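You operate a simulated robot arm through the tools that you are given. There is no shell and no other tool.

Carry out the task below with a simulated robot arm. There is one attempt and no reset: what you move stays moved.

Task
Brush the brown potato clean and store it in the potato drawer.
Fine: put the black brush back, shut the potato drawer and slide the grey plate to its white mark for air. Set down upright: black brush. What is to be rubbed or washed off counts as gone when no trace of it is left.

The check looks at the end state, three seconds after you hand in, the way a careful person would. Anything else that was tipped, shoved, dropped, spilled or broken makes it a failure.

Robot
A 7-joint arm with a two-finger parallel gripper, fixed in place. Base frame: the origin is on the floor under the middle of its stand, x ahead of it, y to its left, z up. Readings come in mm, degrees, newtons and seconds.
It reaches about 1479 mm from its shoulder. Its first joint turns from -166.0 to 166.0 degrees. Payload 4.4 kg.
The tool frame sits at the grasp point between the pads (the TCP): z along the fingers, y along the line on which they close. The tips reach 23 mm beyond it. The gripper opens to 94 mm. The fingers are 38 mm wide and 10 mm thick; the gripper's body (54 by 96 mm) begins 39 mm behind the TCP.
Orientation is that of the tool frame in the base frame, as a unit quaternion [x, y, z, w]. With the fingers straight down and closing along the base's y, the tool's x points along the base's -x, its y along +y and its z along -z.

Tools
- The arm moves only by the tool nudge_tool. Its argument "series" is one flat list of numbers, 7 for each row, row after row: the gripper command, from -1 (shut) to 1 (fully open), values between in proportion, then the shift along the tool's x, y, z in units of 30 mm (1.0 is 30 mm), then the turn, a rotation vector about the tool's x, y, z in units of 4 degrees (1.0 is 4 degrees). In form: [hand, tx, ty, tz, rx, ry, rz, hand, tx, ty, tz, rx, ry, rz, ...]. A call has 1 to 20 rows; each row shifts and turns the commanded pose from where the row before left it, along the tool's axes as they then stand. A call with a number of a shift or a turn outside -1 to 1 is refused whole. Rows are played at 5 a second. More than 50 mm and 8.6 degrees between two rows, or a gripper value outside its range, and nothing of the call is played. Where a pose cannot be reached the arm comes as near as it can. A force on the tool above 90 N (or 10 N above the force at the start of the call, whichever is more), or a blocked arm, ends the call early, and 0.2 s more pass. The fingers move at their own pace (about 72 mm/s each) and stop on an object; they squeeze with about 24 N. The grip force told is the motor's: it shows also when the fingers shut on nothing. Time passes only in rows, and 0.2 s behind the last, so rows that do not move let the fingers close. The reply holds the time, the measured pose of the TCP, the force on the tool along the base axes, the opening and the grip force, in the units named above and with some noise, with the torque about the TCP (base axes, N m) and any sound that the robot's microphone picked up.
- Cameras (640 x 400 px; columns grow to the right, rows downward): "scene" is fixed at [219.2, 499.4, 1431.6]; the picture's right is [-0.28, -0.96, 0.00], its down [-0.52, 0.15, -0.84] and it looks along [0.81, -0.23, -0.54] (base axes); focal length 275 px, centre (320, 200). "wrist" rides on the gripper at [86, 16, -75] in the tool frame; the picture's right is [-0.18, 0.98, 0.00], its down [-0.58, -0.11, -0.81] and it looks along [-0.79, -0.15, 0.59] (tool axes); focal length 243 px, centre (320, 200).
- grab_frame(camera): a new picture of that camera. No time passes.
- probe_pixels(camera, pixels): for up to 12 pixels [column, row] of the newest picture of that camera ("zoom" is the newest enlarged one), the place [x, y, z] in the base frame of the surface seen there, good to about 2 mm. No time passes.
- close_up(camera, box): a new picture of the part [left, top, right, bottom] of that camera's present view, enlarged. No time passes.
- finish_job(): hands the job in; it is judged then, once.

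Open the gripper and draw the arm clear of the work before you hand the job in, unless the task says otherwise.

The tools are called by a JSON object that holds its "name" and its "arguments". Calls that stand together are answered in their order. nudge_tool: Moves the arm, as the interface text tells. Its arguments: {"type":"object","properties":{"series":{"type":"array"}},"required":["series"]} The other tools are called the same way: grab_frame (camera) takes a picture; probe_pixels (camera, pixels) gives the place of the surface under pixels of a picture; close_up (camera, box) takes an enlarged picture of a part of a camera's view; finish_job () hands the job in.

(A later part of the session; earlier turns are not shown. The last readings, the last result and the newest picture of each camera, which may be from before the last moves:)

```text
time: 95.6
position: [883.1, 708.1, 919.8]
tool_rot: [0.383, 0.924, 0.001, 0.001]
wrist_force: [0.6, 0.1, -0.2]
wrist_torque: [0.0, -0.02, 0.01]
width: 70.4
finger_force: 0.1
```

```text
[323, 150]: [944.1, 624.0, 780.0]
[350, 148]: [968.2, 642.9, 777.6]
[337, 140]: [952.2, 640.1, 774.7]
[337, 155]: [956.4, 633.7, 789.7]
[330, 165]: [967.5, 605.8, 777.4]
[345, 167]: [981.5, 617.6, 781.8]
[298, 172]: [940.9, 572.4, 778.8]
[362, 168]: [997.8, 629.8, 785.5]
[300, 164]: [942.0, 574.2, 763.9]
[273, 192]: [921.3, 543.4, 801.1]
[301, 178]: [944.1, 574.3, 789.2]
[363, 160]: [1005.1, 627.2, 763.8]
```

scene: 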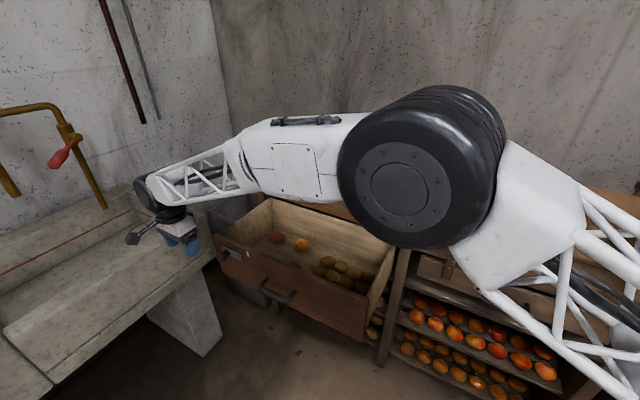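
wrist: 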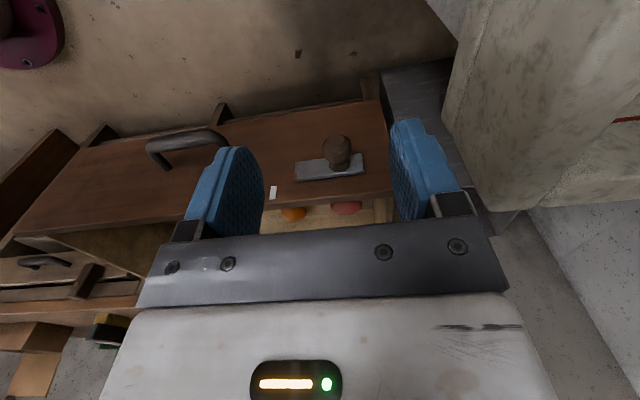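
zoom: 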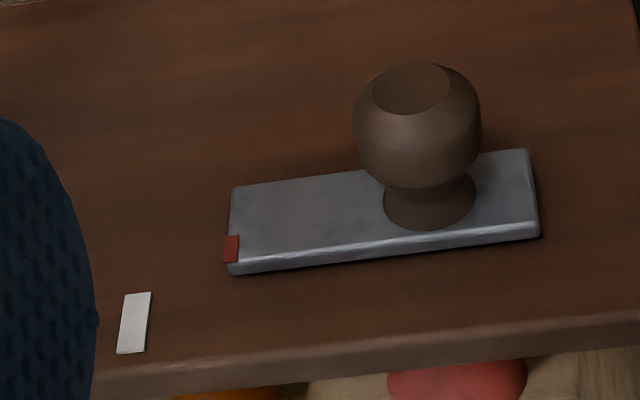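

Knob centre u≈1124, z≈776. I probe the red stripe and white mark in this zoom to get the needed slide.

{"name": "probe_pixels", "arguments": {"camera": "zoom", "pixels": [[231, 242], [231, 256], [226, 250], [237, 245], [135, 322], [122, 345], [130, 300], [148, 300], [140, 345], [245, 220], [530, 200], [128, 322]]}}

{"name": "probe_pixels", "arguments": {"camera": "zoom", "pixels": [[360, 130], [475, 130], [415, 130], [415, 85], [415, 170], [400, 210], [470, 200], [390, 205], [430, 215], [300, 150], [300, 300], [560, 290]]}}

```text
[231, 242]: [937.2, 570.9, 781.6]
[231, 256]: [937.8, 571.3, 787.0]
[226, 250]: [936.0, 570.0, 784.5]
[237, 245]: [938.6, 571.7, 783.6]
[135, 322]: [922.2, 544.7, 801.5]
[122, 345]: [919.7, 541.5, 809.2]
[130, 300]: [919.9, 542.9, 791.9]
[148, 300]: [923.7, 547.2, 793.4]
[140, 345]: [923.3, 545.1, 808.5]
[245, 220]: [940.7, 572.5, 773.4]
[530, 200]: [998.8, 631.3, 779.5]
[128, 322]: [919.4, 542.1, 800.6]
```

```text
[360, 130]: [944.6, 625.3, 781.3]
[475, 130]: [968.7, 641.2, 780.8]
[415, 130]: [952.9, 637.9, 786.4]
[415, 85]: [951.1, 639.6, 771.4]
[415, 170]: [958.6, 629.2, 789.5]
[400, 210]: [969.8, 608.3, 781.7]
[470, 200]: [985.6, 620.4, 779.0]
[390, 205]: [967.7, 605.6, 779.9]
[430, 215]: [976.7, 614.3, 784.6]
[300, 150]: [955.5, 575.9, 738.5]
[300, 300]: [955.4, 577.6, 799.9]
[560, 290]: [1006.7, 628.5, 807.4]
```

Red stripe u≈1066.5, white mark u≈1036, so the plate needs about -30 mm along u. I move above the knob (v -228) and lower with the fingers straddling it.

{"name": "nudge_tool", "arguments": {"series": [0.5, -0.87, 0, 0, 0, 0, 0, 0.5, -0.87, 0, 0, 0, 0, 0, 0.5, -0.87, -0.03, 0, 0, 0, 0, 0.5, -0.87, 0, 0, 0, 0, 0, 0.5, 0, 0, 0.8, 0, 0, 0, 0.5, 0, 0, 0.8, 0, 0, 0, 0.5, 0, 0, 0.8, 0, 0, 0, 0.5, 0, 0, 0.8, 0, 0, 0, 0.5, 0, 0, 0.8, 0, 0, 0, 0.5, 0, 0, 0.7, 0, 0, 0, 0.5, 0, 0, 0, 0, 0, 0]}}

{"name": "grab_frame", "arguments": {"camera": "wrist"}}

{"name": "close_up", "arguments": {"camera": "scene", "box": [180, 180, 320, 300]}}

```text
time: 98.0
position: [953.6, 638.2, 781.4]
tool_rot: [0.383, 0.924, 0.001, -0.001]
wrist_force: [-0.7, -1.1, 0.0]
wrist_torque: [0.0, -0.03, 0.0]
width: 70.4
finger_force: 0.1
```

```text
taken
```

wrist: 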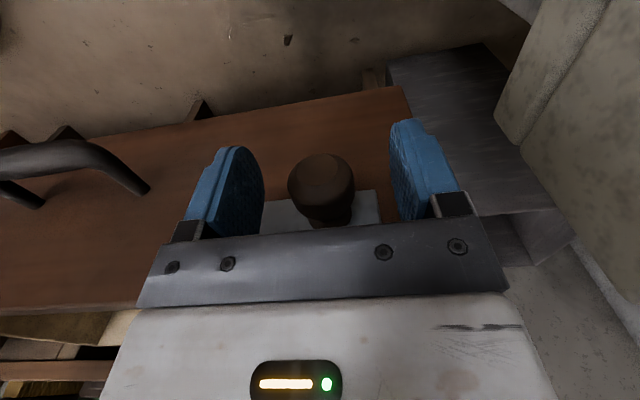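

```text
3.33 times, centred on (250, 240) of scene
```

zoom: 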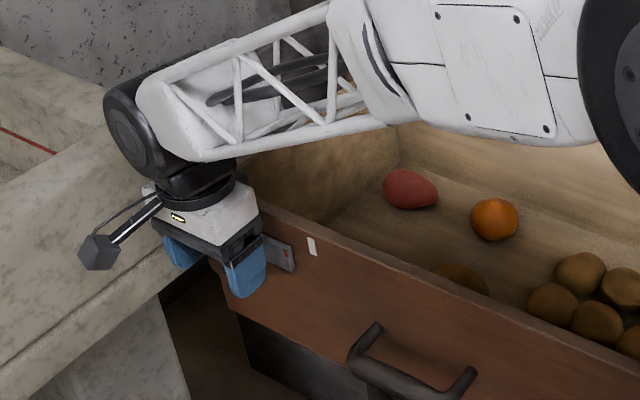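

The knob sits between the fingers. I close on it.

{"name": "nudge_tool", "arguments": {"series": [0, 0, 0, 0, 0, 0, 0, -0.3, 0, 0, 0, 0, 0, 0, -1, 0, 0, 0, 0, 0, 0, -1, 0, 0, 0, 0, 0, 0, -1, 0, 0, 0, 0, 0, 0]}}

{"name": "grab_frame", "arguments": {"camera": "wrist"}}

```text
time: 99.2
position: [954.1, 638.3, 781.4]
tool_rot: [0.382, 0.924, 0.001, 0.0]
wrist_force: [-11.4, -11.1, 4.2]
wrist_torque: [-0.09, 0.08, 0.15]
width: 32.9
finger_force: 44.6
```

```text
taken
```

wrist: 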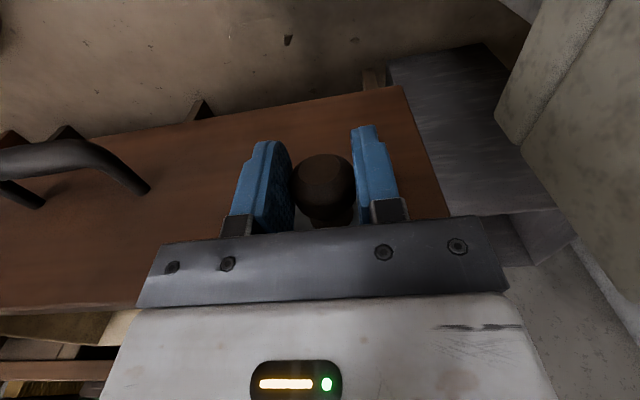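

Knob gripped (32.9 mm). I slide slowly -u by about 28 mm in small rows, watching the force.

{"name": "nudge_tool", "arguments": {"series": [-1, 0, -0.1, 0, 0, 0, 0, -1, 0, -0.1, 0, 0, 0, 0, -1, 0, -0.1, 0, 0, 0, 0, -1, 0, -0.1, 0, 0, 0, 0, -1, 0, 0, 0, 0, 0, 0]}}

{"name": "close_up", "arguments": {"camera": "scene", "box": [200, 220, 280, 290]}}

```text
time: 100.4
position: [946.4, 628.3, 781.2]
tool_rot: [0.383, 0.924, 0.001, 0.001]
wrist_force: [-0.1, 0.9, 11.4]
wrist_torque: [0.01, -0.18, 0.36]
width: 33.2
finger_force: 44.8
```

```text
5.71 times, centred on (240, 255) of scene
```

zoom: 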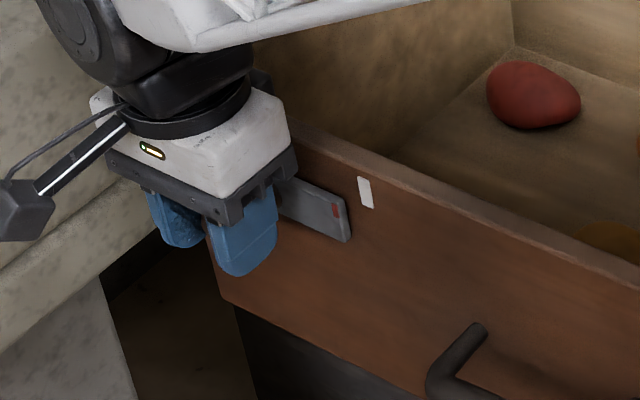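

The plate follows. I probe the red stripe (zoom 335,210) and the white mark now.

{"name": "probe_pixels", "arguments": {"camera": "zoom", "pixels": [[334, 207], [336, 214], [338, 210], [363, 185], [368, 203], [366, 192], [331, 210], [365, 200]]}}

{"name": "nudge_tool", "arguments": {"series": [-1, 0, -0.1, 0, 0, 0, 0, -1, 0, -0.1, 0, 0, 0, 0, -1, 0, -0.1, 0, 0, 0, 0, -1, 0, -0.1, 0, 0, 0, 0, -1, 0, 0, 0, 0, 0, 0]}}

{"name": "close_up", "arguments": {"camera": "scene", "box": [200, 220, 280, 290]}}

```text
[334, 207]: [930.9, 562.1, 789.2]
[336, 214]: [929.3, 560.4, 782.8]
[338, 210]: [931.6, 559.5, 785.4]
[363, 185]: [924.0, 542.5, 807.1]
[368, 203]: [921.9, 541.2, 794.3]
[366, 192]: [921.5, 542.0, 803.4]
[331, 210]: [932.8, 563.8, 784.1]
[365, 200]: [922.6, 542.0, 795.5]
```

```text
time: 101.6
position: [939.5, 620.4, 781.6]
tool_rot: [0.382, 0.924, 0.002, 0.001]
wrist_force: [-0.6, 1.8, 23.0]
wrist_torque: [-0.1, -0.09, 0.36]
width: 32.8
finger_force: 45.3
```

```text
5.71 times, centred on (240, 255) of scene
```

zoom: 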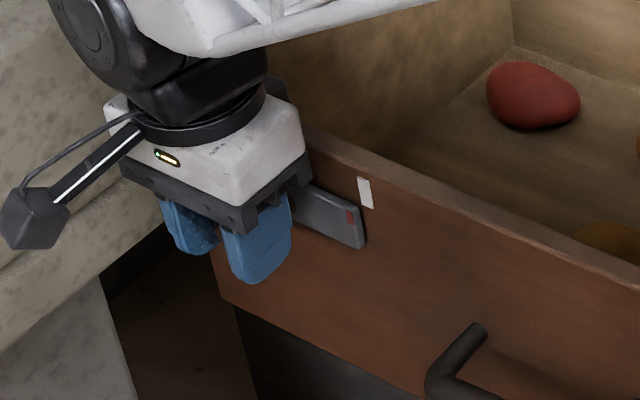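

About 24 mm done; force is 23 N upward, acceptable. I probe the stripe again at zoom (350,217).

{"name": "probe_pixels", "arguments": {"camera": "zoom", "pixels": [[349, 213], [351, 220], [347, 216], [353, 217], [363, 185], [368, 203], [362, 192], [369, 195]]}}

{"name": "close_up", "arguments": {"camera": "scene", "box": [230, 240, 262, 262]}}

```text
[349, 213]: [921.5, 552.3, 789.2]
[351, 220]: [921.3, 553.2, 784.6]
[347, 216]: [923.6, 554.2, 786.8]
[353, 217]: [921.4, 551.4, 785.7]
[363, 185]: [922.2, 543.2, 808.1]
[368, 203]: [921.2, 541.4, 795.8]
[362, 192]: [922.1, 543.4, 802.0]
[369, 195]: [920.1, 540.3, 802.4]
```

```text
16.00 times, centred on (246, 251) of scene
```

zoom: 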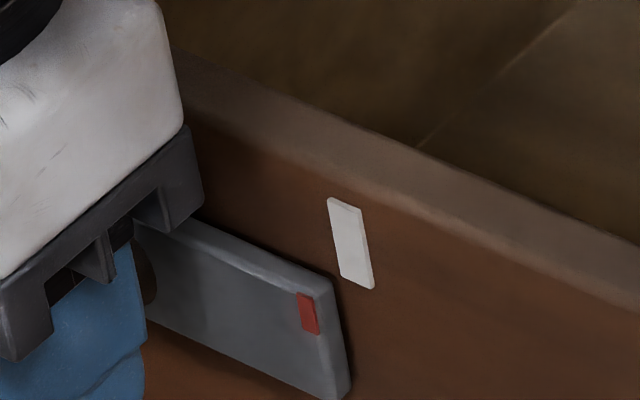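

I probe the 16x zoom to compute the remaining distance.

{"name": "probe_pixels", "arguments": {"camera": "zoom", "pixels": [[300, 310], [315, 315], [308, 300], [309, 325], [335, 240], [365, 240], [350, 220], [352, 265], [345, 230], [355, 250]]}}

```text
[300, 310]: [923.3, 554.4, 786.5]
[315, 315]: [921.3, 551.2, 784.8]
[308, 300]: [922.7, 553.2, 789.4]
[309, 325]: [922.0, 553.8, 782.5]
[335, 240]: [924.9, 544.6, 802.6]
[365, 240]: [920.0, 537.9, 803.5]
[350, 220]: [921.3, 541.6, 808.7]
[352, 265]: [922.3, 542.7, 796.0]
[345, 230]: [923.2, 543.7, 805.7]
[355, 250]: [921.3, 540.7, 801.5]
```

Remaining distance is about 8 mm. I slide the final part.

{"name": "nudge_tool", "arguments": {"series": [-1, 0, -0.09, 0, 0, 0, 0, -1, 0, -0.09, 0, 0, 0, 0, -1, 0, -0.09, 0, 0, 0, 0, -1, 0, 0, 0, 0, 0, 0]}}

{"name": "close_up", "arguments": {"camera": "scene", "box": [230, 240, 262, 262]}}

{"name": "probe_pixels", "arguments": {"camera": "zoom", "pixels": [[335, 330], [345, 330], [340, 318], [342, 342], [335, 240], [365, 240], [350, 220], [352, 265], [330, 330], [350, 330]]}}

```text
time: 102.6
position: [933.5, 614.3, 781.0]
tool_rot: [0.382, 0.924, 0.001, 0.0]
wrist_force: [2.0, -1.7, 25.1]
wrist_torque: [-0.15, -0.29, 0.32]
width: 33.3
finger_force: 45.1
```

```text
16.00 times, centred on (246, 251) of scene
```

zoom: 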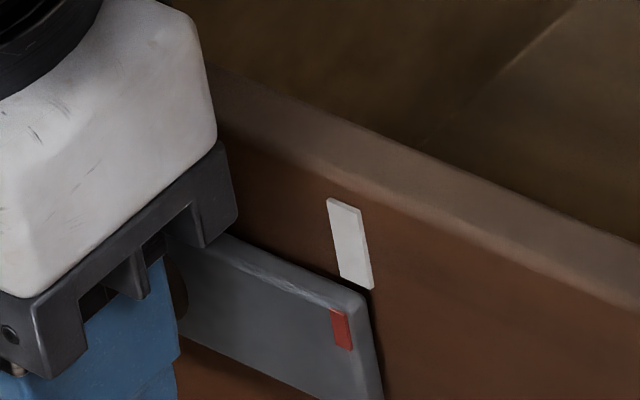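

```text
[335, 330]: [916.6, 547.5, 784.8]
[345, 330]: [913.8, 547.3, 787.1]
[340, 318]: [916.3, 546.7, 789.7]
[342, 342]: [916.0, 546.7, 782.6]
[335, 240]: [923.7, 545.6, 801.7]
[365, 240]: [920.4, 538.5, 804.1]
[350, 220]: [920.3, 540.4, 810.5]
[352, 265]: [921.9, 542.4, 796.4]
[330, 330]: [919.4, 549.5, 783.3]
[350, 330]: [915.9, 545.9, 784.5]
```

The stripe (u≈1035) is now under the white mark (u≈1035). I release the knob and raise the tool.

{"name": "nudge_tool", "arguments": {"series": [-0.2, 0, 0, 0, 0, 0, 0, 0.1, 0, 0, 0, 0, 0, 0, 0.3, 0, 0, 0, 0, 0, 0, 0.5, 0, 0, 0, 0, 0, 0, 0.5, 0, 0, 0, 0, 0, 0]}}

{"name": "nudge_tool", "arguments": {"series": [0.5, 0.1, 0, -0.3, 0, 0, 0, 0.5, 0.2, 0, -0.8, 0, 0, 0, 0.5, 0.2, 0, -1, 0, 0, 0, 0.5, 0.5, 0, -1, 0, 0, 0, 0.5, 1, 0, -0.6, 0, 0, 0, 0.5, 1, 0, 0, 0, 0, 0, 0.5, 0.6, 0, 0, 0, 0, 0]}}

{"name": "close_up", "arguments": {"camera": "wrist", "box": [255, 120, 375, 210]}}

{"name": "grab_frame", "arguments": {"camera": "scene"}}

```text
time: 103.8
position: [931.1, 614.3, 779.9]
tool_rot: [0.383, 0.924, 0.0, 0.0]
wrist_force: [-1.1, 0.0, -0.5]
wrist_torque: [-0.03, 0.0, -0.02]
width: 70.5
finger_force: 0.1
```

```text
time: 105.4
position: [856.0, 690.9, 889.5]
tool_rot: [0.384, 0.923, 0.001, 0.0]
wrist_force: [-0.4, 0.0, 0.3]
wrist_torque: [0.01, -0.01, -0.03]
width: 70.3
finger_force: 0.1
```

```text
4.44 times, centred on (315, 165) of wrist
```

zoom: 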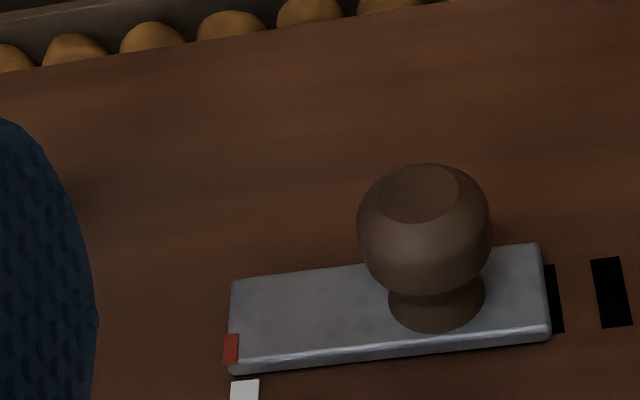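

```text
taken
```

scene: 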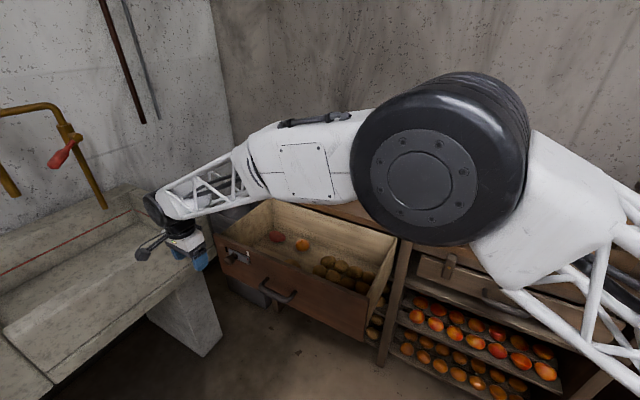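

The vent slots are uncovered. I check alignment with a zoom centred on the stripe and mark.

{"name": "close_up", "arguments": {"camera": "wrist", "box": [265, 175, 345, 225]}}

{"name": "probe_pixels", "arguments": {"camera": "zoom", "pixels": [[245, 190], [260, 190], [240, 180], [265, 200], [255, 230], [290, 230], [255, 260], [285, 260], [270, 225], [272, 260]]}}

{"name": "close_up", "arguments": {"camera": "scene", "box": [220, 235, 260, 275]}}

```text
8.00 times, centred on (305, 200) of wrist
```

zoom: 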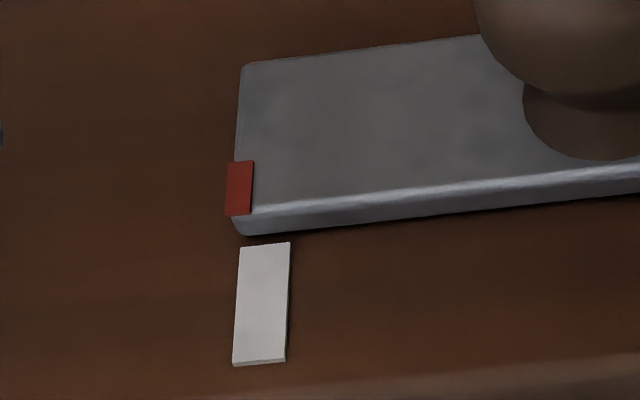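

```text
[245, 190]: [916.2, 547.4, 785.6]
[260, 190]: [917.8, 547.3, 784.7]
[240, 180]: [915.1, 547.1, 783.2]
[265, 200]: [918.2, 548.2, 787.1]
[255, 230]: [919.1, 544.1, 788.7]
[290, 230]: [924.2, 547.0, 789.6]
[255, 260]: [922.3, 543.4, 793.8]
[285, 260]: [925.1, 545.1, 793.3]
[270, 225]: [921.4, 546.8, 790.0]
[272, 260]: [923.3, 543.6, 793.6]
```

```text
10.00 times, centred on (240, 255) of scene
```

zoom: 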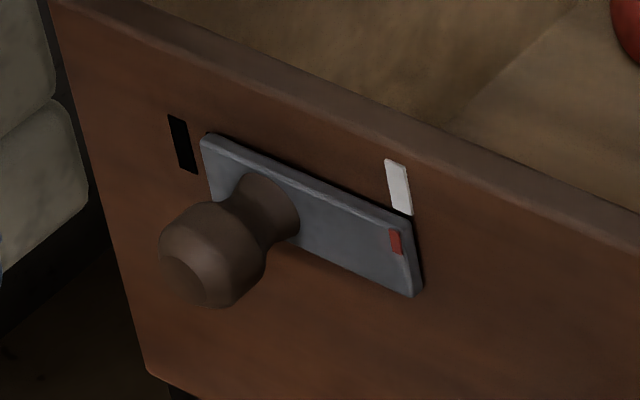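

The views suggest the stripe may be 1–2.5 mm past the mark, but parallax blurs this. I move the camera so it looks straight along v at the marks (camera u≈1036).

{"name": "nudge_tool", "arguments": {"series": [0.5, 0, -0.8, 0, 0, 0, 0, 0.5, 0, -0.8, 0, 0, 0, 0, 0.5, 0, -0.8, 0, 0, 0, 0, 0.5, 0, 0, 0, 0, 0, 0]}}

{"name": "grab_frame", "arguments": {"camera": "wrist"}}

```text
time: 106.4
position: [806.2, 639.2, 889.7]
tool_rot: [0.383, 0.924, 0.001, 0.0]
wrist_force: [-0.3, -0.4, -0.2]
wrist_torque: [-0.03, 0.03, -0.02]
width: 70.4
finger_force: 0.1
```

```text
taken
```

wrist: 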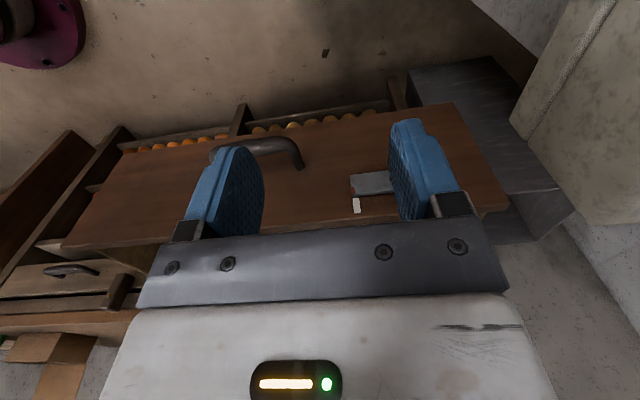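

{"name": "close_up", "arguments": {"camera": "wrist", "box": [330, 170, 390, 220]}}

```text
8.00 times, centred on (360, 195) of wrist
```

zoom: 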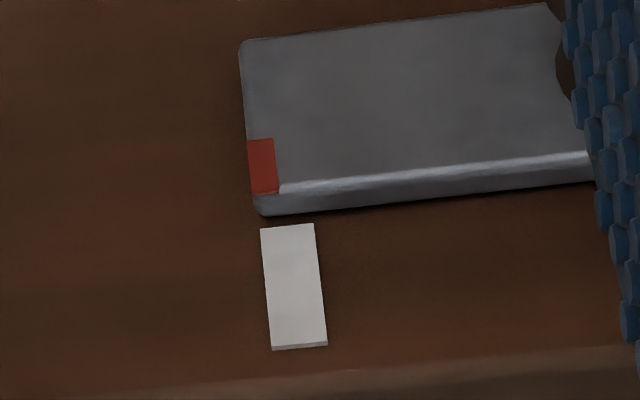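

Looking straight on, the stripe centre (263,166) is about 1.8 mm past the mark's centre line (280 at that row). I regrip the knob 1.8 mm towards +u to correct it, retracing my exact path.

{"name": "nudge_tool", "arguments": {"series": [0.5, 0, 0.82, 0, 0, 0, 0, 0.5, 0, 0.82, 0, 0, 0, 0, 0.5, 0, 0.82, 0, 0, 0, 0, 0.5, -0.6, 0, 0, 0, 0, 0, 0.5, -1, 0, 0, 0, 0, 0, 0.5, -1, 0, 0.6, 0, 0, 0, 0.5, -0.5, 0, 1, 0, 0, 0, 0.5, -0.2, 0, 1, 0, 0, 0, 0.5, -0.2, 0, 0.8, 0, 0, 0, 0.5, -0.1, 0, 0.4, 0, 0, 0, 0.5, 0, 0, 0, 0, 0, 0]}}

{"name": "grab_frame", "arguments": {"camera": "wrist"}}

```text
time: 108.8
position: [932.9, 617.2, 779.0]
tool_rot: [0.383, 0.924, 0.0, 0.001]
wrist_force: [-0.2, 0.7, -0.2]
wrist_torque: [-0.01, 0.0, 0.02]
width: 70.6
finger_force: 0.0
```

```text
taken
```

wrist: 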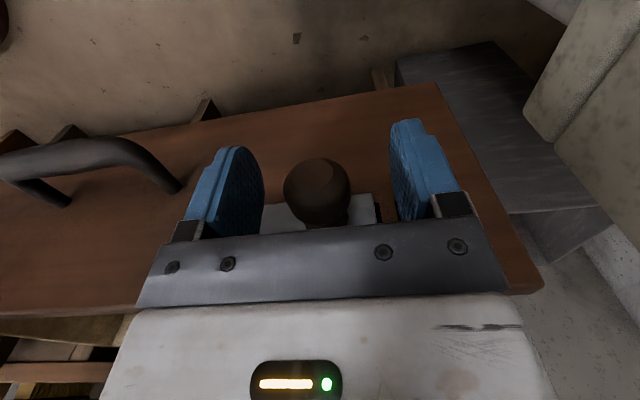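

The knob is between the fingers again. I close to centre it, then check.

{"name": "nudge_tool", "arguments": {"series": [0, 0, 0, 0, 0, 0, 0, -0.3, 0, 0, 0, 0, 0, 0, -1, 0, 0, 0, 0, 0, 0, -1, 0, 0, 0, 0, 0, 0]}}

{"name": "close_up", "arguments": {"camera": "scene", "box": [230, 240, 262, 262]}}

{"name": "probe_pixels", "arguments": {"camera": "zoom", "pixels": [[335, 330], [345, 330], [340, 318], [342, 342], [335, 240], [365, 240], [350, 220], [352, 265], [330, 330], [350, 330]]}}

```text
time: 109.8
position: [932.9, 616.5, 778.4]
tool_rot: [0.383, 0.924, 0.002, 0.001]
wrist_force: [1.2, -0.2, -1.5]
wrist_torque: [0.02, 0.01, 0.36]
width: 32.9
finger_force: 44.7
```

```text
16.00 times, centred on (246, 251) of scene
```

zoom: 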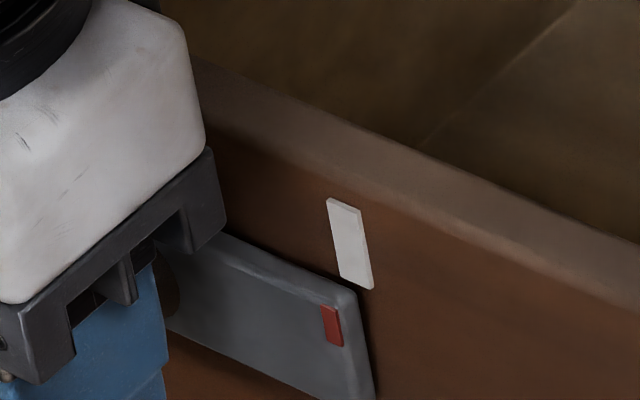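

```text
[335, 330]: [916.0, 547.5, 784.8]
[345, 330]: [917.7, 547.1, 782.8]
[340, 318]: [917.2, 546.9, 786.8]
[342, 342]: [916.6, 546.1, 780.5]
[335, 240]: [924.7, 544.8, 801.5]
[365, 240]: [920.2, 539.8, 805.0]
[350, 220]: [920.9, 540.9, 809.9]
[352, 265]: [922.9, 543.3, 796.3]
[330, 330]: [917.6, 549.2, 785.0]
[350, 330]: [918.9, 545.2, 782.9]
```

The plate shifted about +2 mm, as wanted. I release and retreat along the same path to verify straight on.

{"name": "nudge_tool", "arguments": {"series": [-0.2, 0, 0, 0, 0, 0, 0, 0.1, 0, 0, 0, 0, 0, 0, 0.3, 0, 0, 0, 0, 0, 0, 0.5, 0, 0, 0, 0, 0, 0, 0.5, 0.1, 0, -0.4, 0, 0, 0, 0.5, 0.2, 0, -0.8, 0, 0, 0, 0.5, 0.2, 0, -1, 0, 0, 0, 0.5, 0.5, 0, -1, 0, 0, 0, 0.5, 1, 0, -0.6, 0, 0, 0, 0.5, 1, 0, 0, 0, 0, 0, 0.5, 0.6, 0, 0, 0, 0, 0, 0.5, 0, -0.82, 0, 0, 0, 0, 0.5, 0, -0.82, 0, 0, 0, 0, 0.5, 0, -0.82, 0, 0, 0, 0, 0.5, 0, 0, 0, 0, 0, 0]}}

{"name": "close_up", "arguments": {"camera": "wrist", "box": [330, 170, 390, 220]}}

```text
time: 113.0
position: [804.2, 638.7, 891.2]
tool_rot: [0.383, 0.924, 0.001, 0.0]
wrist_force: [0.4, 0.2, -0.6]
wrist_torque: [0.01, -0.02, 0.02]
width: 70.5
finger_force: 0.1
```

```text
8.00 times, centred on (360, 195) of wrist
```

zoom: 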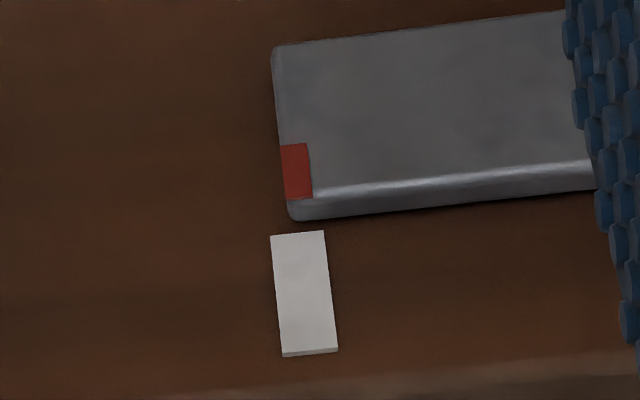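

The stripe is now within 1 mm of the mark's centre line. Next is shutting the drawer; I probe the bench frame, the neighbouring drawer's face and this drawer's edges to know the closed position.

{"name": "grab_frame", "arguments": {"camera": "scene"}}

{"name": "probe_pixels", "arguments": {"camera": "scene", "pixels": [[400, 260], [393, 300], [425, 262], [440, 280], [480, 285], [590, 325], [560, 300], [405, 240], [350, 310], [372, 290], [385, 262], [395, 245]]}}

{"name": "close_up", "arguments": {"camera": "scene", "box": [340, 220, 480, 340]}}

```text
taken
```

scene: 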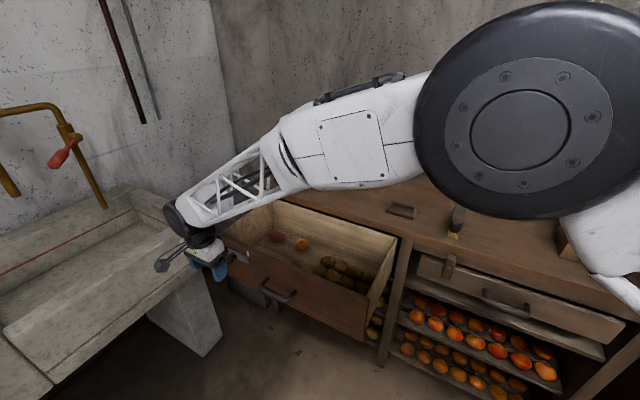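

```text
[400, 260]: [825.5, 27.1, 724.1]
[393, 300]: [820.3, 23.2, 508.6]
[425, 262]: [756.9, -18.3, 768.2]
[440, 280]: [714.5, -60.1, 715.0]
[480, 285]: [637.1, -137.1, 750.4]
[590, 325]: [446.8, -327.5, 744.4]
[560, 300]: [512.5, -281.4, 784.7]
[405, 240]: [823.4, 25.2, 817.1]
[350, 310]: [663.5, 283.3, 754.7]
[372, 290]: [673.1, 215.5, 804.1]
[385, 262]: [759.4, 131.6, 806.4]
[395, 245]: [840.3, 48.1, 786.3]
```

```text
3.33 times, centred on (410, 280) of scene
```

zoom: 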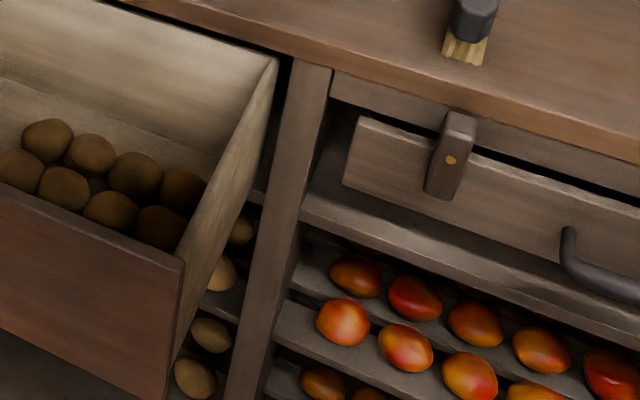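

Frame posts' front is at v≈-564, so the drawer travels ~275 mm. I'll push on the middle of the handle bar (u≈905, z≈734) with closed fingers pointing down; first I move in front of it and lower.

{"name": "nudge_tool", "arguments": {"series": [-1, 0, -0.96, 0, 0, 0, 0, -1, 0, -0.96, 0, 0, 0, 0, -1, 0, -0.96, 0, 0, 0, 0, -1, 0, -0.96, 0, 0, 0, 0, -1, 0, 0, 0, 0, 0, 0]}}

{"name": "grab_frame", "arguments": {"camera": "wrist"}}

{"name": "probe_pixels", "arguments": {"camera": "wrist", "pixels": [[310, 130], [330, 135], [290, 135], [350, 130], [270, 140], [320, 145], [320, 120], [340, 140], [300, 140], [280, 150], [360, 140], [250, 145]]}}

```text
time: 114.2
position: [721.8, 558.7, 894.9]
tool_rot: [0.382, 0.924, 0.001, 0.002]
wrist_force: [-1.2, -0.5, 0.1]
wrist_torque: [-0.02, 0.01, 0.01]
width: 0.0
finger_force: 23.5
```

```text
taken
```

wrist: 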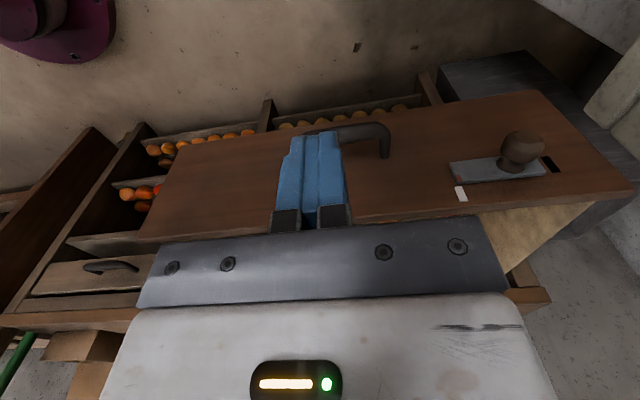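

```text
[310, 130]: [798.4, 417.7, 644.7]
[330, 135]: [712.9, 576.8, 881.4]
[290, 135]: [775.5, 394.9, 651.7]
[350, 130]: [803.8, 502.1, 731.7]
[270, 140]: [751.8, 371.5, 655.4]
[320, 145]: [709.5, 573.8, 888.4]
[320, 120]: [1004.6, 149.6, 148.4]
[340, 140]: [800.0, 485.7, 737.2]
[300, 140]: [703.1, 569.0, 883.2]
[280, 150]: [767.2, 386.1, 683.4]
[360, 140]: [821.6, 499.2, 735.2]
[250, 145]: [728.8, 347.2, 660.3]
```

The bar's outer surface is at v≈-213, z 722–737, right ahead. I lower to z≈736 in front of it, then approach.

{"name": "nudge_tool", "arguments": {"series": [-1, 0, 0, 0.9, 0, 0, 0, -1, 0, 0, 0.9, 0, 0, 0, -1, 0, 0, 0.9, 0, 0, 0, -1, 0, 0, 0.9, 0, 0, 0, -1, 0, 0, 0.9, 0, 0, 0, -1, 0, 0, 0.8, 0, 0, 0, -1, -0.7, 0, 0, 0, 0, 0, -1, -0.7, 0, 0, 0, 0, 0, -1, -0.7, 0, 0, 0, 0, 0, -1, 0, 0, 0, 0, 0, 0]}}

{"name": "grab_frame", "arguments": {"camera": "scene"}}

{"name": "grab_frame", "arguments": {"camera": "wrist"}}

```text
time: 116.4
position: [768.1, 511.5, 732.3]
tool_rot: [0.383, 0.924, 0.001, 0.001]
wrist_force: [0.1, 0.0, 0.5]
wrist_torque: [-0.01, -0.02, 0.01]
width: 0.0
finger_force: 23.8
```

```text
taken
```

scene: 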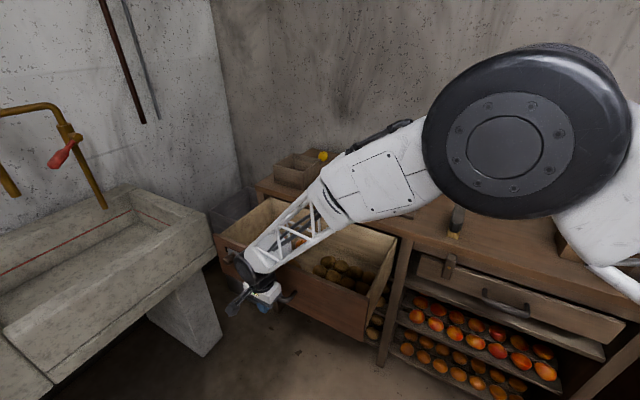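

```text
taken
```

wrist: 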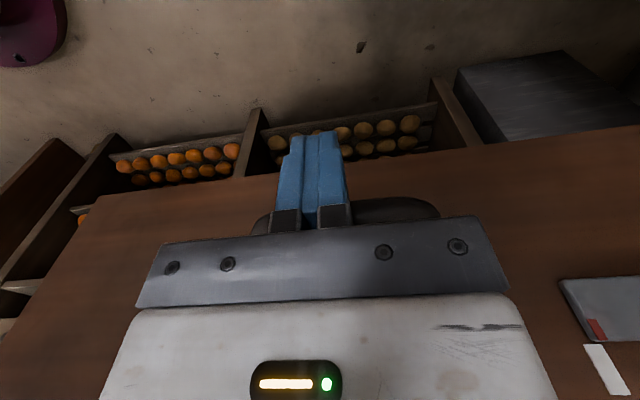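

There's about 12 mm to the bar. I start pushing gently at 5–6 mm per row and watch the force.

{"name": "nudge_tool", "arguments": {"series": [-1, -0.2, 0, 0, 0, 0, 0, -1, -0.2, 0, 0, 0, 0, 0, -1, -0.1, 0, 0, 0, 0, 0, -1, -0.15, 0, 0, 0, 0, 0, -1, -0.2, 0, 0, 0, 0, 0, -1, -0.2, 0, 0, 0, 0, 0, -1, -0.2, 0, 0, 0, 0, 0, -1, -0.2, 0, 0, 0, 0, 0]}}

{"name": "close_up", "arguments": {"camera": "scene", "box": [200, 190, 420, 350]}}

```text
time: 118.2
position: [798.9, 484.1, 731.9]
tool_rot: [0.383, 0.924, 0.0, 0.001]
wrist_force: [-1.2, 1.0, 1.1]
wrist_torque: [0.0, 0.0, 0.0]
width: 0.1
finger_force: 24.1
```

```text
2.50 times, centred on (310, 270) of scene
```

zoom: 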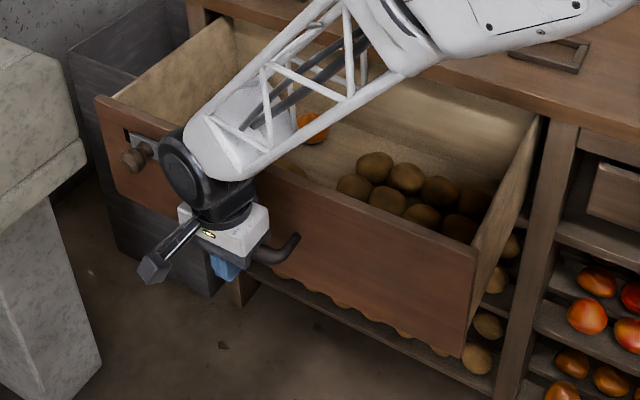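

The drawer slides easily with almost no force. I continue pushing at the same slow speed.

{"name": "nudge_tool", "arguments": {"series": [-1, -0.2, 0, 0, 0, 0, 0, -1, -0.22, 0, 0, 0, 0, 0, -1, -0.25, 0, 0, 0, 0, 0, -1, -0.25, 0, 0, 0, 0, 0, -1, -0.25, 0, 0, 0, 0, 0, -1, -0.25, 0, 0, 0, 0, 0, -1, -0.25, 0, 0, 0, 0, 0, -1, -0.25, 0, 0, 0, 0, 0, -1, -0.25, 0, 0, 0, 0, 0, -1, -0.25, 0, 0, 0, 0, 0, -1, -0.25, 0, 0, 0, 0, 0, -1, -0.25, 0, 0, 0, 0, 0, -1, -0.2, 0, 0, 0, 0, 0, -1, -0.2, 0, 0, 0, 0, 0]}}

{"name": "close_up", "arguments": {"camera": "scene", "box": [200, 190, 420, 350]}}

{"name": "grab_frame", "arguments": {"camera": "wrist"}}

```text
time: 121.2
position: [870.0, 414.0, 731.5]
tool_rot: [0.383, 0.924, 0.001, 0.001]
wrist_force: [-0.1, 0.8, 1.1]
wrist_torque: [-0.01, -0.02, -0.02]
width: 0.3
finger_force: 24.1
```

```text
2.50 times, centred on (310, 270) of scene
```

zoom: 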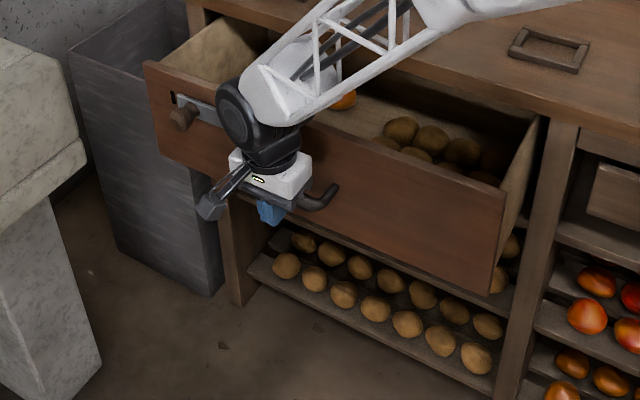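

```text
taken
```

wrist: 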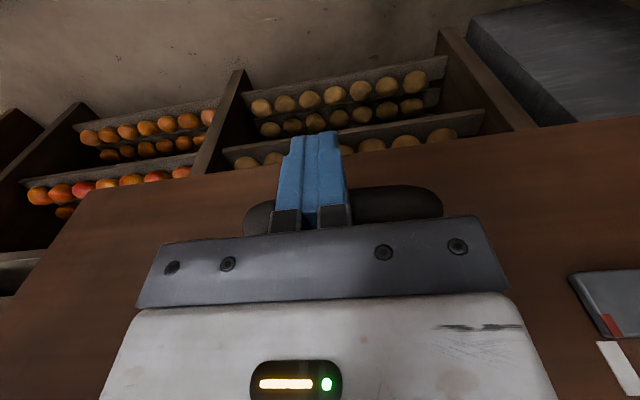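

Pushed ~128 mm so far, all smooth. I continue another ~100 mm.

{"name": "nudge_tool", "arguments": {"series": [-1, -0.2, 0, 0, 0, 0, 0, -1, -0.25, 0, 0, 0, 0, 0, -1, -0.25, 0, 0, 0, 0, 0, -1, -0.25, 0, 0, 0, 0, 0, -1, -0.25, 0, 0, 0, 0, 0, -1, -0.25, 0, 0, 0, 0, 0, -1, -0.25, 0, 0, 0, 0, 0, -1, -0.25, 0, 0, 0, 0, 0, -1, -0.25, 0, 0, 0, 0, 0, -1, -0.25, 0, 0, 0, 0, 0, -1, -0.25, 0, 0, 0, 0, 0, -1, -0.25, 0, 0, 0, 0, 0, -1, -0.2, 0, 0, 0, 0, 0, -1, -0.2, 0, 0, 0, 0, 0]}}

{"name": "close_up", "arguments": {"camera": "scene", "box": [200, 190, 420, 350]}}

{"name": "grab_frame", "arguments": {"camera": "wrist"}}

```text
time: 124.2
position: [939.4, 340.9, 732.3]
tool_rot: [0.382, 0.924, 0.001, 0.001]
wrist_force: [-0.6, 1.5, 1.4]
wrist_torque: [0.01, -0.01, 0.0]
width: 0.0
finger_force: 24.3
```

```text
2.50 times, centred on (310, 270) of scene
```

zoom: 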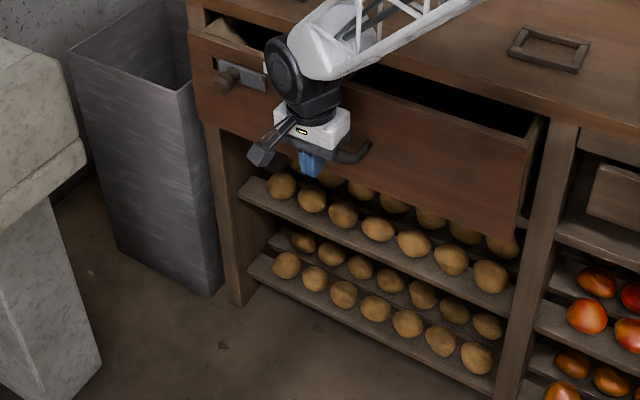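

```text
taken
```

wrist: 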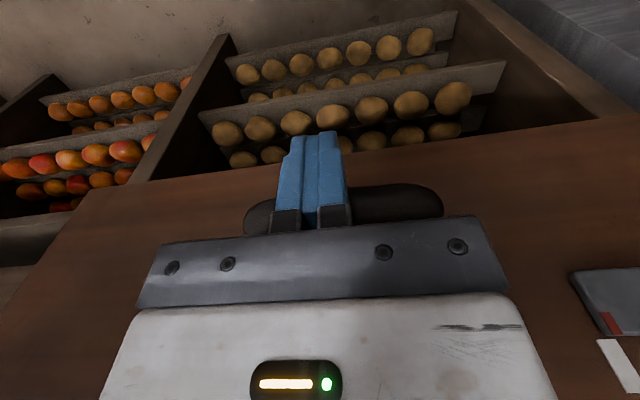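

About 45 mm remain. I continue slower, 4–5 mm per row, watching for the stop.

{"name": "nudge_tool", "arguments": {"series": [-1, -0.17, 0, 0, 0, 0, 0, -1, -0.17, 0, 0, 0, 0, 0, -1, -0.17, 0, 0, 0, 0, 0, -1, -0.17, 0, 0, 0, 0, 0, -1, -0.17, 0, 0, 0, 0, 0, -1, -0.15, 0, 0, 0, 0, 0, -1, -0.1, 0, 0, 0, 0, 0]}}

{"name": "close_up", "arguments": {"camera": "scene", "box": [240, 180, 420, 310]}}

```text
time: 125.8
position: [964.4, 317.8, 733.2]
tool_rot: [0.382, 0.924, 0.001, 0.0]
wrist_force: [-0.9, 0.4, -0.9]
wrist_torque: [-0.01, 0.01, 0.04]
width: 0.0
finger_force: 24.2
```

```text
3.08 times, centred on (330, 245) of scene
```

zoom: 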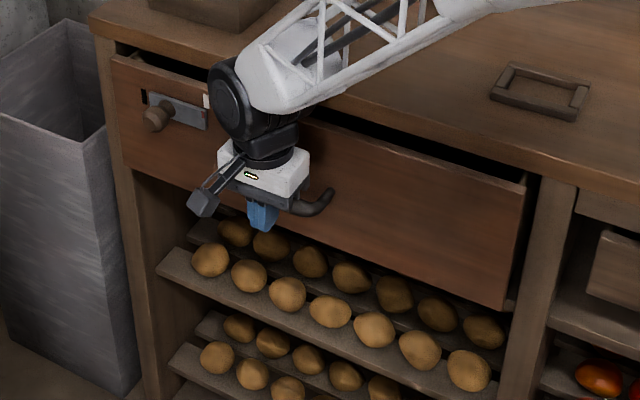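

Face is now at v≈-531, no stop yet. I continue with 3 mm rows.

{"name": "nudge_tool", "arguments": {"series": [-1, -0.1, 0, 0, 0, 0, 0, -1, -0.1, 0, 0, 0, 0, 0, -1, -0.1, 0, 0, 0, 0, 0, -1, -0.1, 0, 0, 0, 0, 0, -1, 0, 0, 0, 0, 0, 0]}}

{"name": "close_up", "arguments": {"camera": "scene", "box": [240, 180, 420, 310]}}

```text
time: 127.0
position: [972.3, 308.7, 732.7]
tool_rot: [0.383, 0.924, 0.001, 0.001]
wrist_force: [-0.6, 0.9, -0.5]
wrist_torque: [0.0, -0.02, -0.04]
width: 0.0
finger_force: 23.9
```

```text
3.08 times, centred on (330, 245) of scene
```

zoom: 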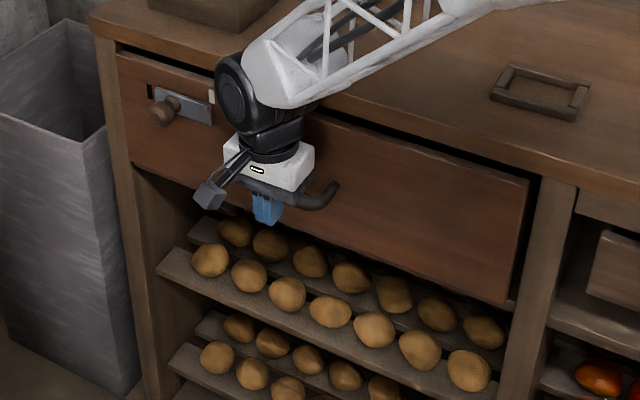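

Still free at face v≈-543; the panel seems to be inset. I continue with 3 mm rows.

{"name": "nudge_tool", "arguments": {"series": [-1, -0.1, 0, 0, 0, 0, 0, -1, -0.1, 0, 0, 0, 0, 0, -1, -0.1, 0, 0, 0, 0, 0, -1, 0, 0, 0, 0, 0, 0]}}

{"name": "probe_pixels", "arguments": {"camera": "scene", "pixels": [[380, 265], [360, 260], [385, 245], [282, 225]]}}

{"name": "grab_frame", "arguments": {"camera": "scene"}}

{"name": "close_up", "arguments": {"camera": "scene", "box": [280, 170, 420, 290]}}

```text
time: 127.8
position: [974.4, 308.3, 730.7]
tool_rot: [0.381, 0.925, -0.001, -0.002]
wrist_force: [-28.3, 12.1, 14.0]
wrist_torque: [-0.18, -0.13, -0.27]
width: 0.0
finger_force: 24.8
stopped in row 4: the force on the tool passed its limit at 102 N (the readings are from after the stop); the commanded pose is now the measured one
```

```text
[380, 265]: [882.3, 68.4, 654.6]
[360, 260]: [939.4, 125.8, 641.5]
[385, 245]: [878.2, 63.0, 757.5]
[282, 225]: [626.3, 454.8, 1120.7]
```

```text
taken
```

scene: 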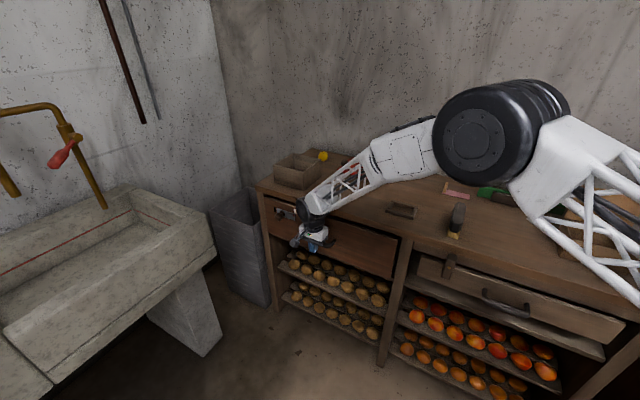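

```text
3.33 times, centred on (350, 230) of scene
```

zoom: 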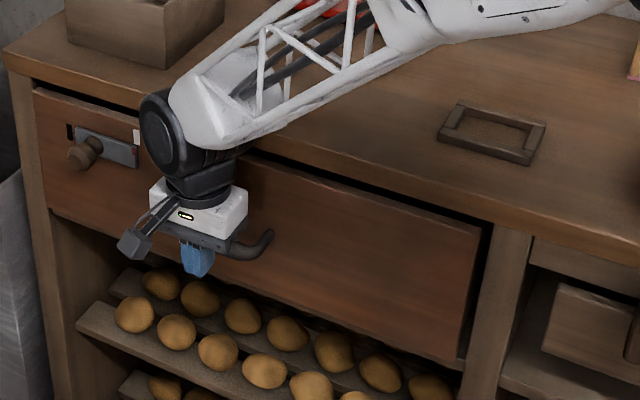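

A hard stop at v≈-471 (force 102 N briefly), with the face matching the neighbouring drawer's -547. I probe the panel face and gaps to verify it's shut.

{"name": "probe_pixels", "arguments": {"camera": "zoom", "pixels": [[400, 260], [300, 220], [440, 320], [60, 180], [120, 230], [460, 240], [600, 300], [500, 300], [40, 250], [350, 250], [270, 180], [200, 260]]}}

{"name": "grab_frame", "arguments": {"camera": "wrist"}}

```text
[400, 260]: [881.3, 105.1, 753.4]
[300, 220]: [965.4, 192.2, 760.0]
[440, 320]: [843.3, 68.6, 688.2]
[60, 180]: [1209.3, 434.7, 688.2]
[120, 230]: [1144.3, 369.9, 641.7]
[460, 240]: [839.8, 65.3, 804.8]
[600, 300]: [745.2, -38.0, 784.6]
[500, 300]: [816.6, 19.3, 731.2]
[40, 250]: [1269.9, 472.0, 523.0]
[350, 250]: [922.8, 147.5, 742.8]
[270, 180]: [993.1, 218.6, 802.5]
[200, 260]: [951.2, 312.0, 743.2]
```

```text
taken
```

wrist: 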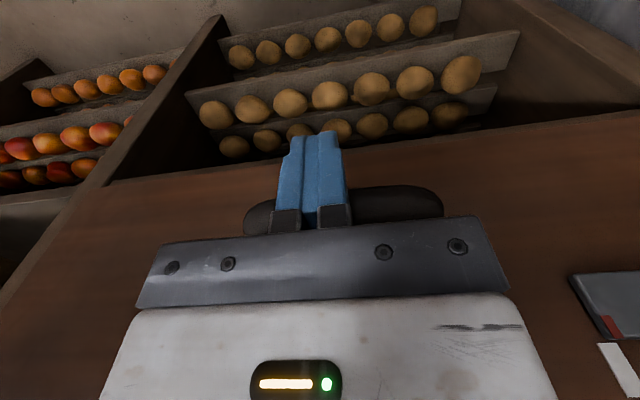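

The face is at v≈-547.7, identical to the closed neighbouring drawer, so it is shut. I back away from the handle, then raise the arm.

{"name": "nudge_tool", "arguments": {"series": [-1, 0.3, 0, 0, 0, 0, 0, -1, 0.8, 0, 0, 0, 0, 0, -1, 1, 0, 0, 0, 0, 0, -1, 1, 0, 0, 0, 0, 0, -1, 1, 0, 0, 0, 0, 0, -1, 1, 0, -0.5, 0, 0, 0, -1, 0.5, 0, -1, 0, 0, 0, -1, 0, 0, -1, 0, 0, 0, -1, 0, 0, -1, 0, 0, 0, -1, 0, 0, -1, 0, 0, 0, -1, 0, 0, -1, 0, 0, 0]}}

{"name": "grab_frame", "arguments": {"camera": "wrist"}}

{"name": "grab_frame", "arguments": {"camera": "scene"}}

```text
time: 130.2
position: [857.7, 423.8, 897.2]
tool_rot: [0.382, 0.924, -0.001, -0.002]
wrist_force: [-1.6, 0.0, 0.1]
wrist_torque: [0.03, 0.01, -0.03]
width: 0.1
finger_force: 24.2
```

```text
taken
```

wrist: 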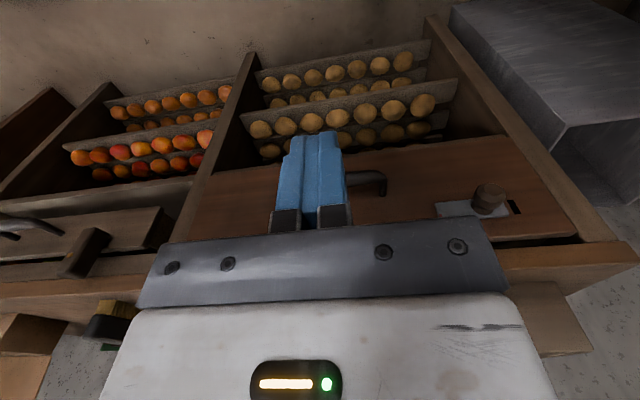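

```text
taken
```

scene: 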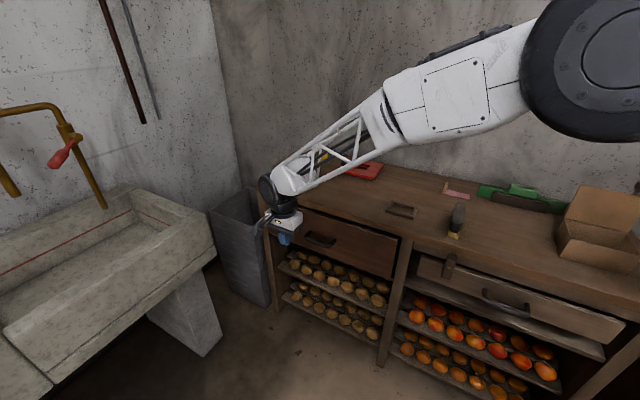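

The drawer stays shut. I open the gripper and draw the arm up and away, close to its starting place, for a final check.

{"name": "nudge_tool", "arguments": {"series": [0.5, 0, 0, -1, 0, 0, 0, 1, 0, 0, -1, 0, 0, 0, 1, 0, 0, -1, 0, 0, 0, 1, 0, 0, -1, 0, 0, 0, 1, 0, 0, -1, 0, 0, 0, 1, 0, 0, -1, 0, 0, 0, 1, 0, 0, -1, 0, 0, 0, 1, 0, 0, -1, 0, 0, 0, 1, 0, 0, -1, 0, 0, 0, 1, 0, 0, -1, 0, 0, 0, 1, 0.5, -1, 0, 0, 0, 0, 1, 0.5, -1, 0, 0, 0, 0, 1, 0.5, -1, 0, 0, 0, 0, 1, 0.5, -1, 0, 0, 0, 0, 1, 0.5, -1, 0, 0, 0, 0, 1, 0, 0, 0, 0, 0, 0]}}

{"name": "grab_frame", "arguments": {"camera": "scene"}}

{"name": "close_up", "arguments": {"camera": "scene", "box": [250, 170, 410, 290]}}

{"name": "close_up", "arguments": {"camera": "scene", "box": [265, 190, 315, 230]}}

```text
time: 133.6
position: [697.9, 372.8, 1196.1]
tool_rot: [0.382, 0.924, 0.0, -0.003]
wrist_force: [-0.6, 0.2, 0.7]
wrist_torque: [0.03, 0.01, 0.02]
width: 94.1
finger_force: 0.1
```

```text
taken
```

scene: 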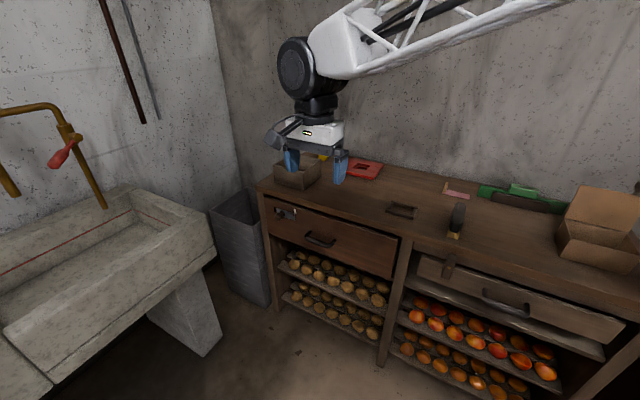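

```text
3.33 times, centred on (330, 230) of scene
```

zoom: 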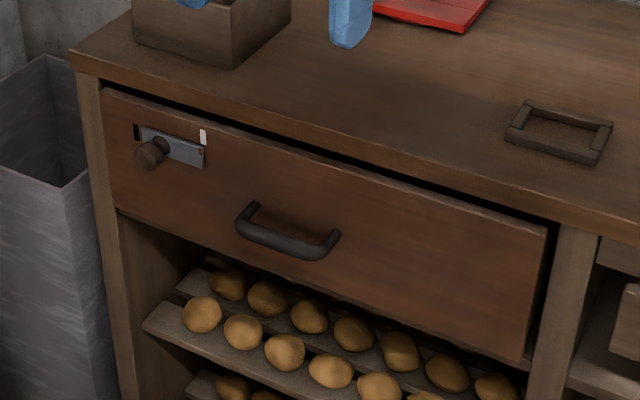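

```text
10.00 times, centred on (290, 210) of scene
```

zoom: 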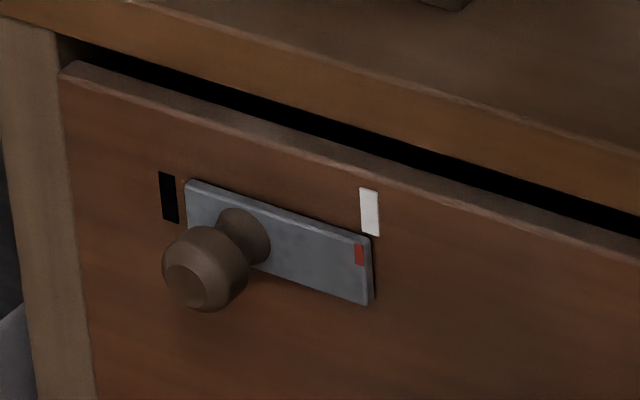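

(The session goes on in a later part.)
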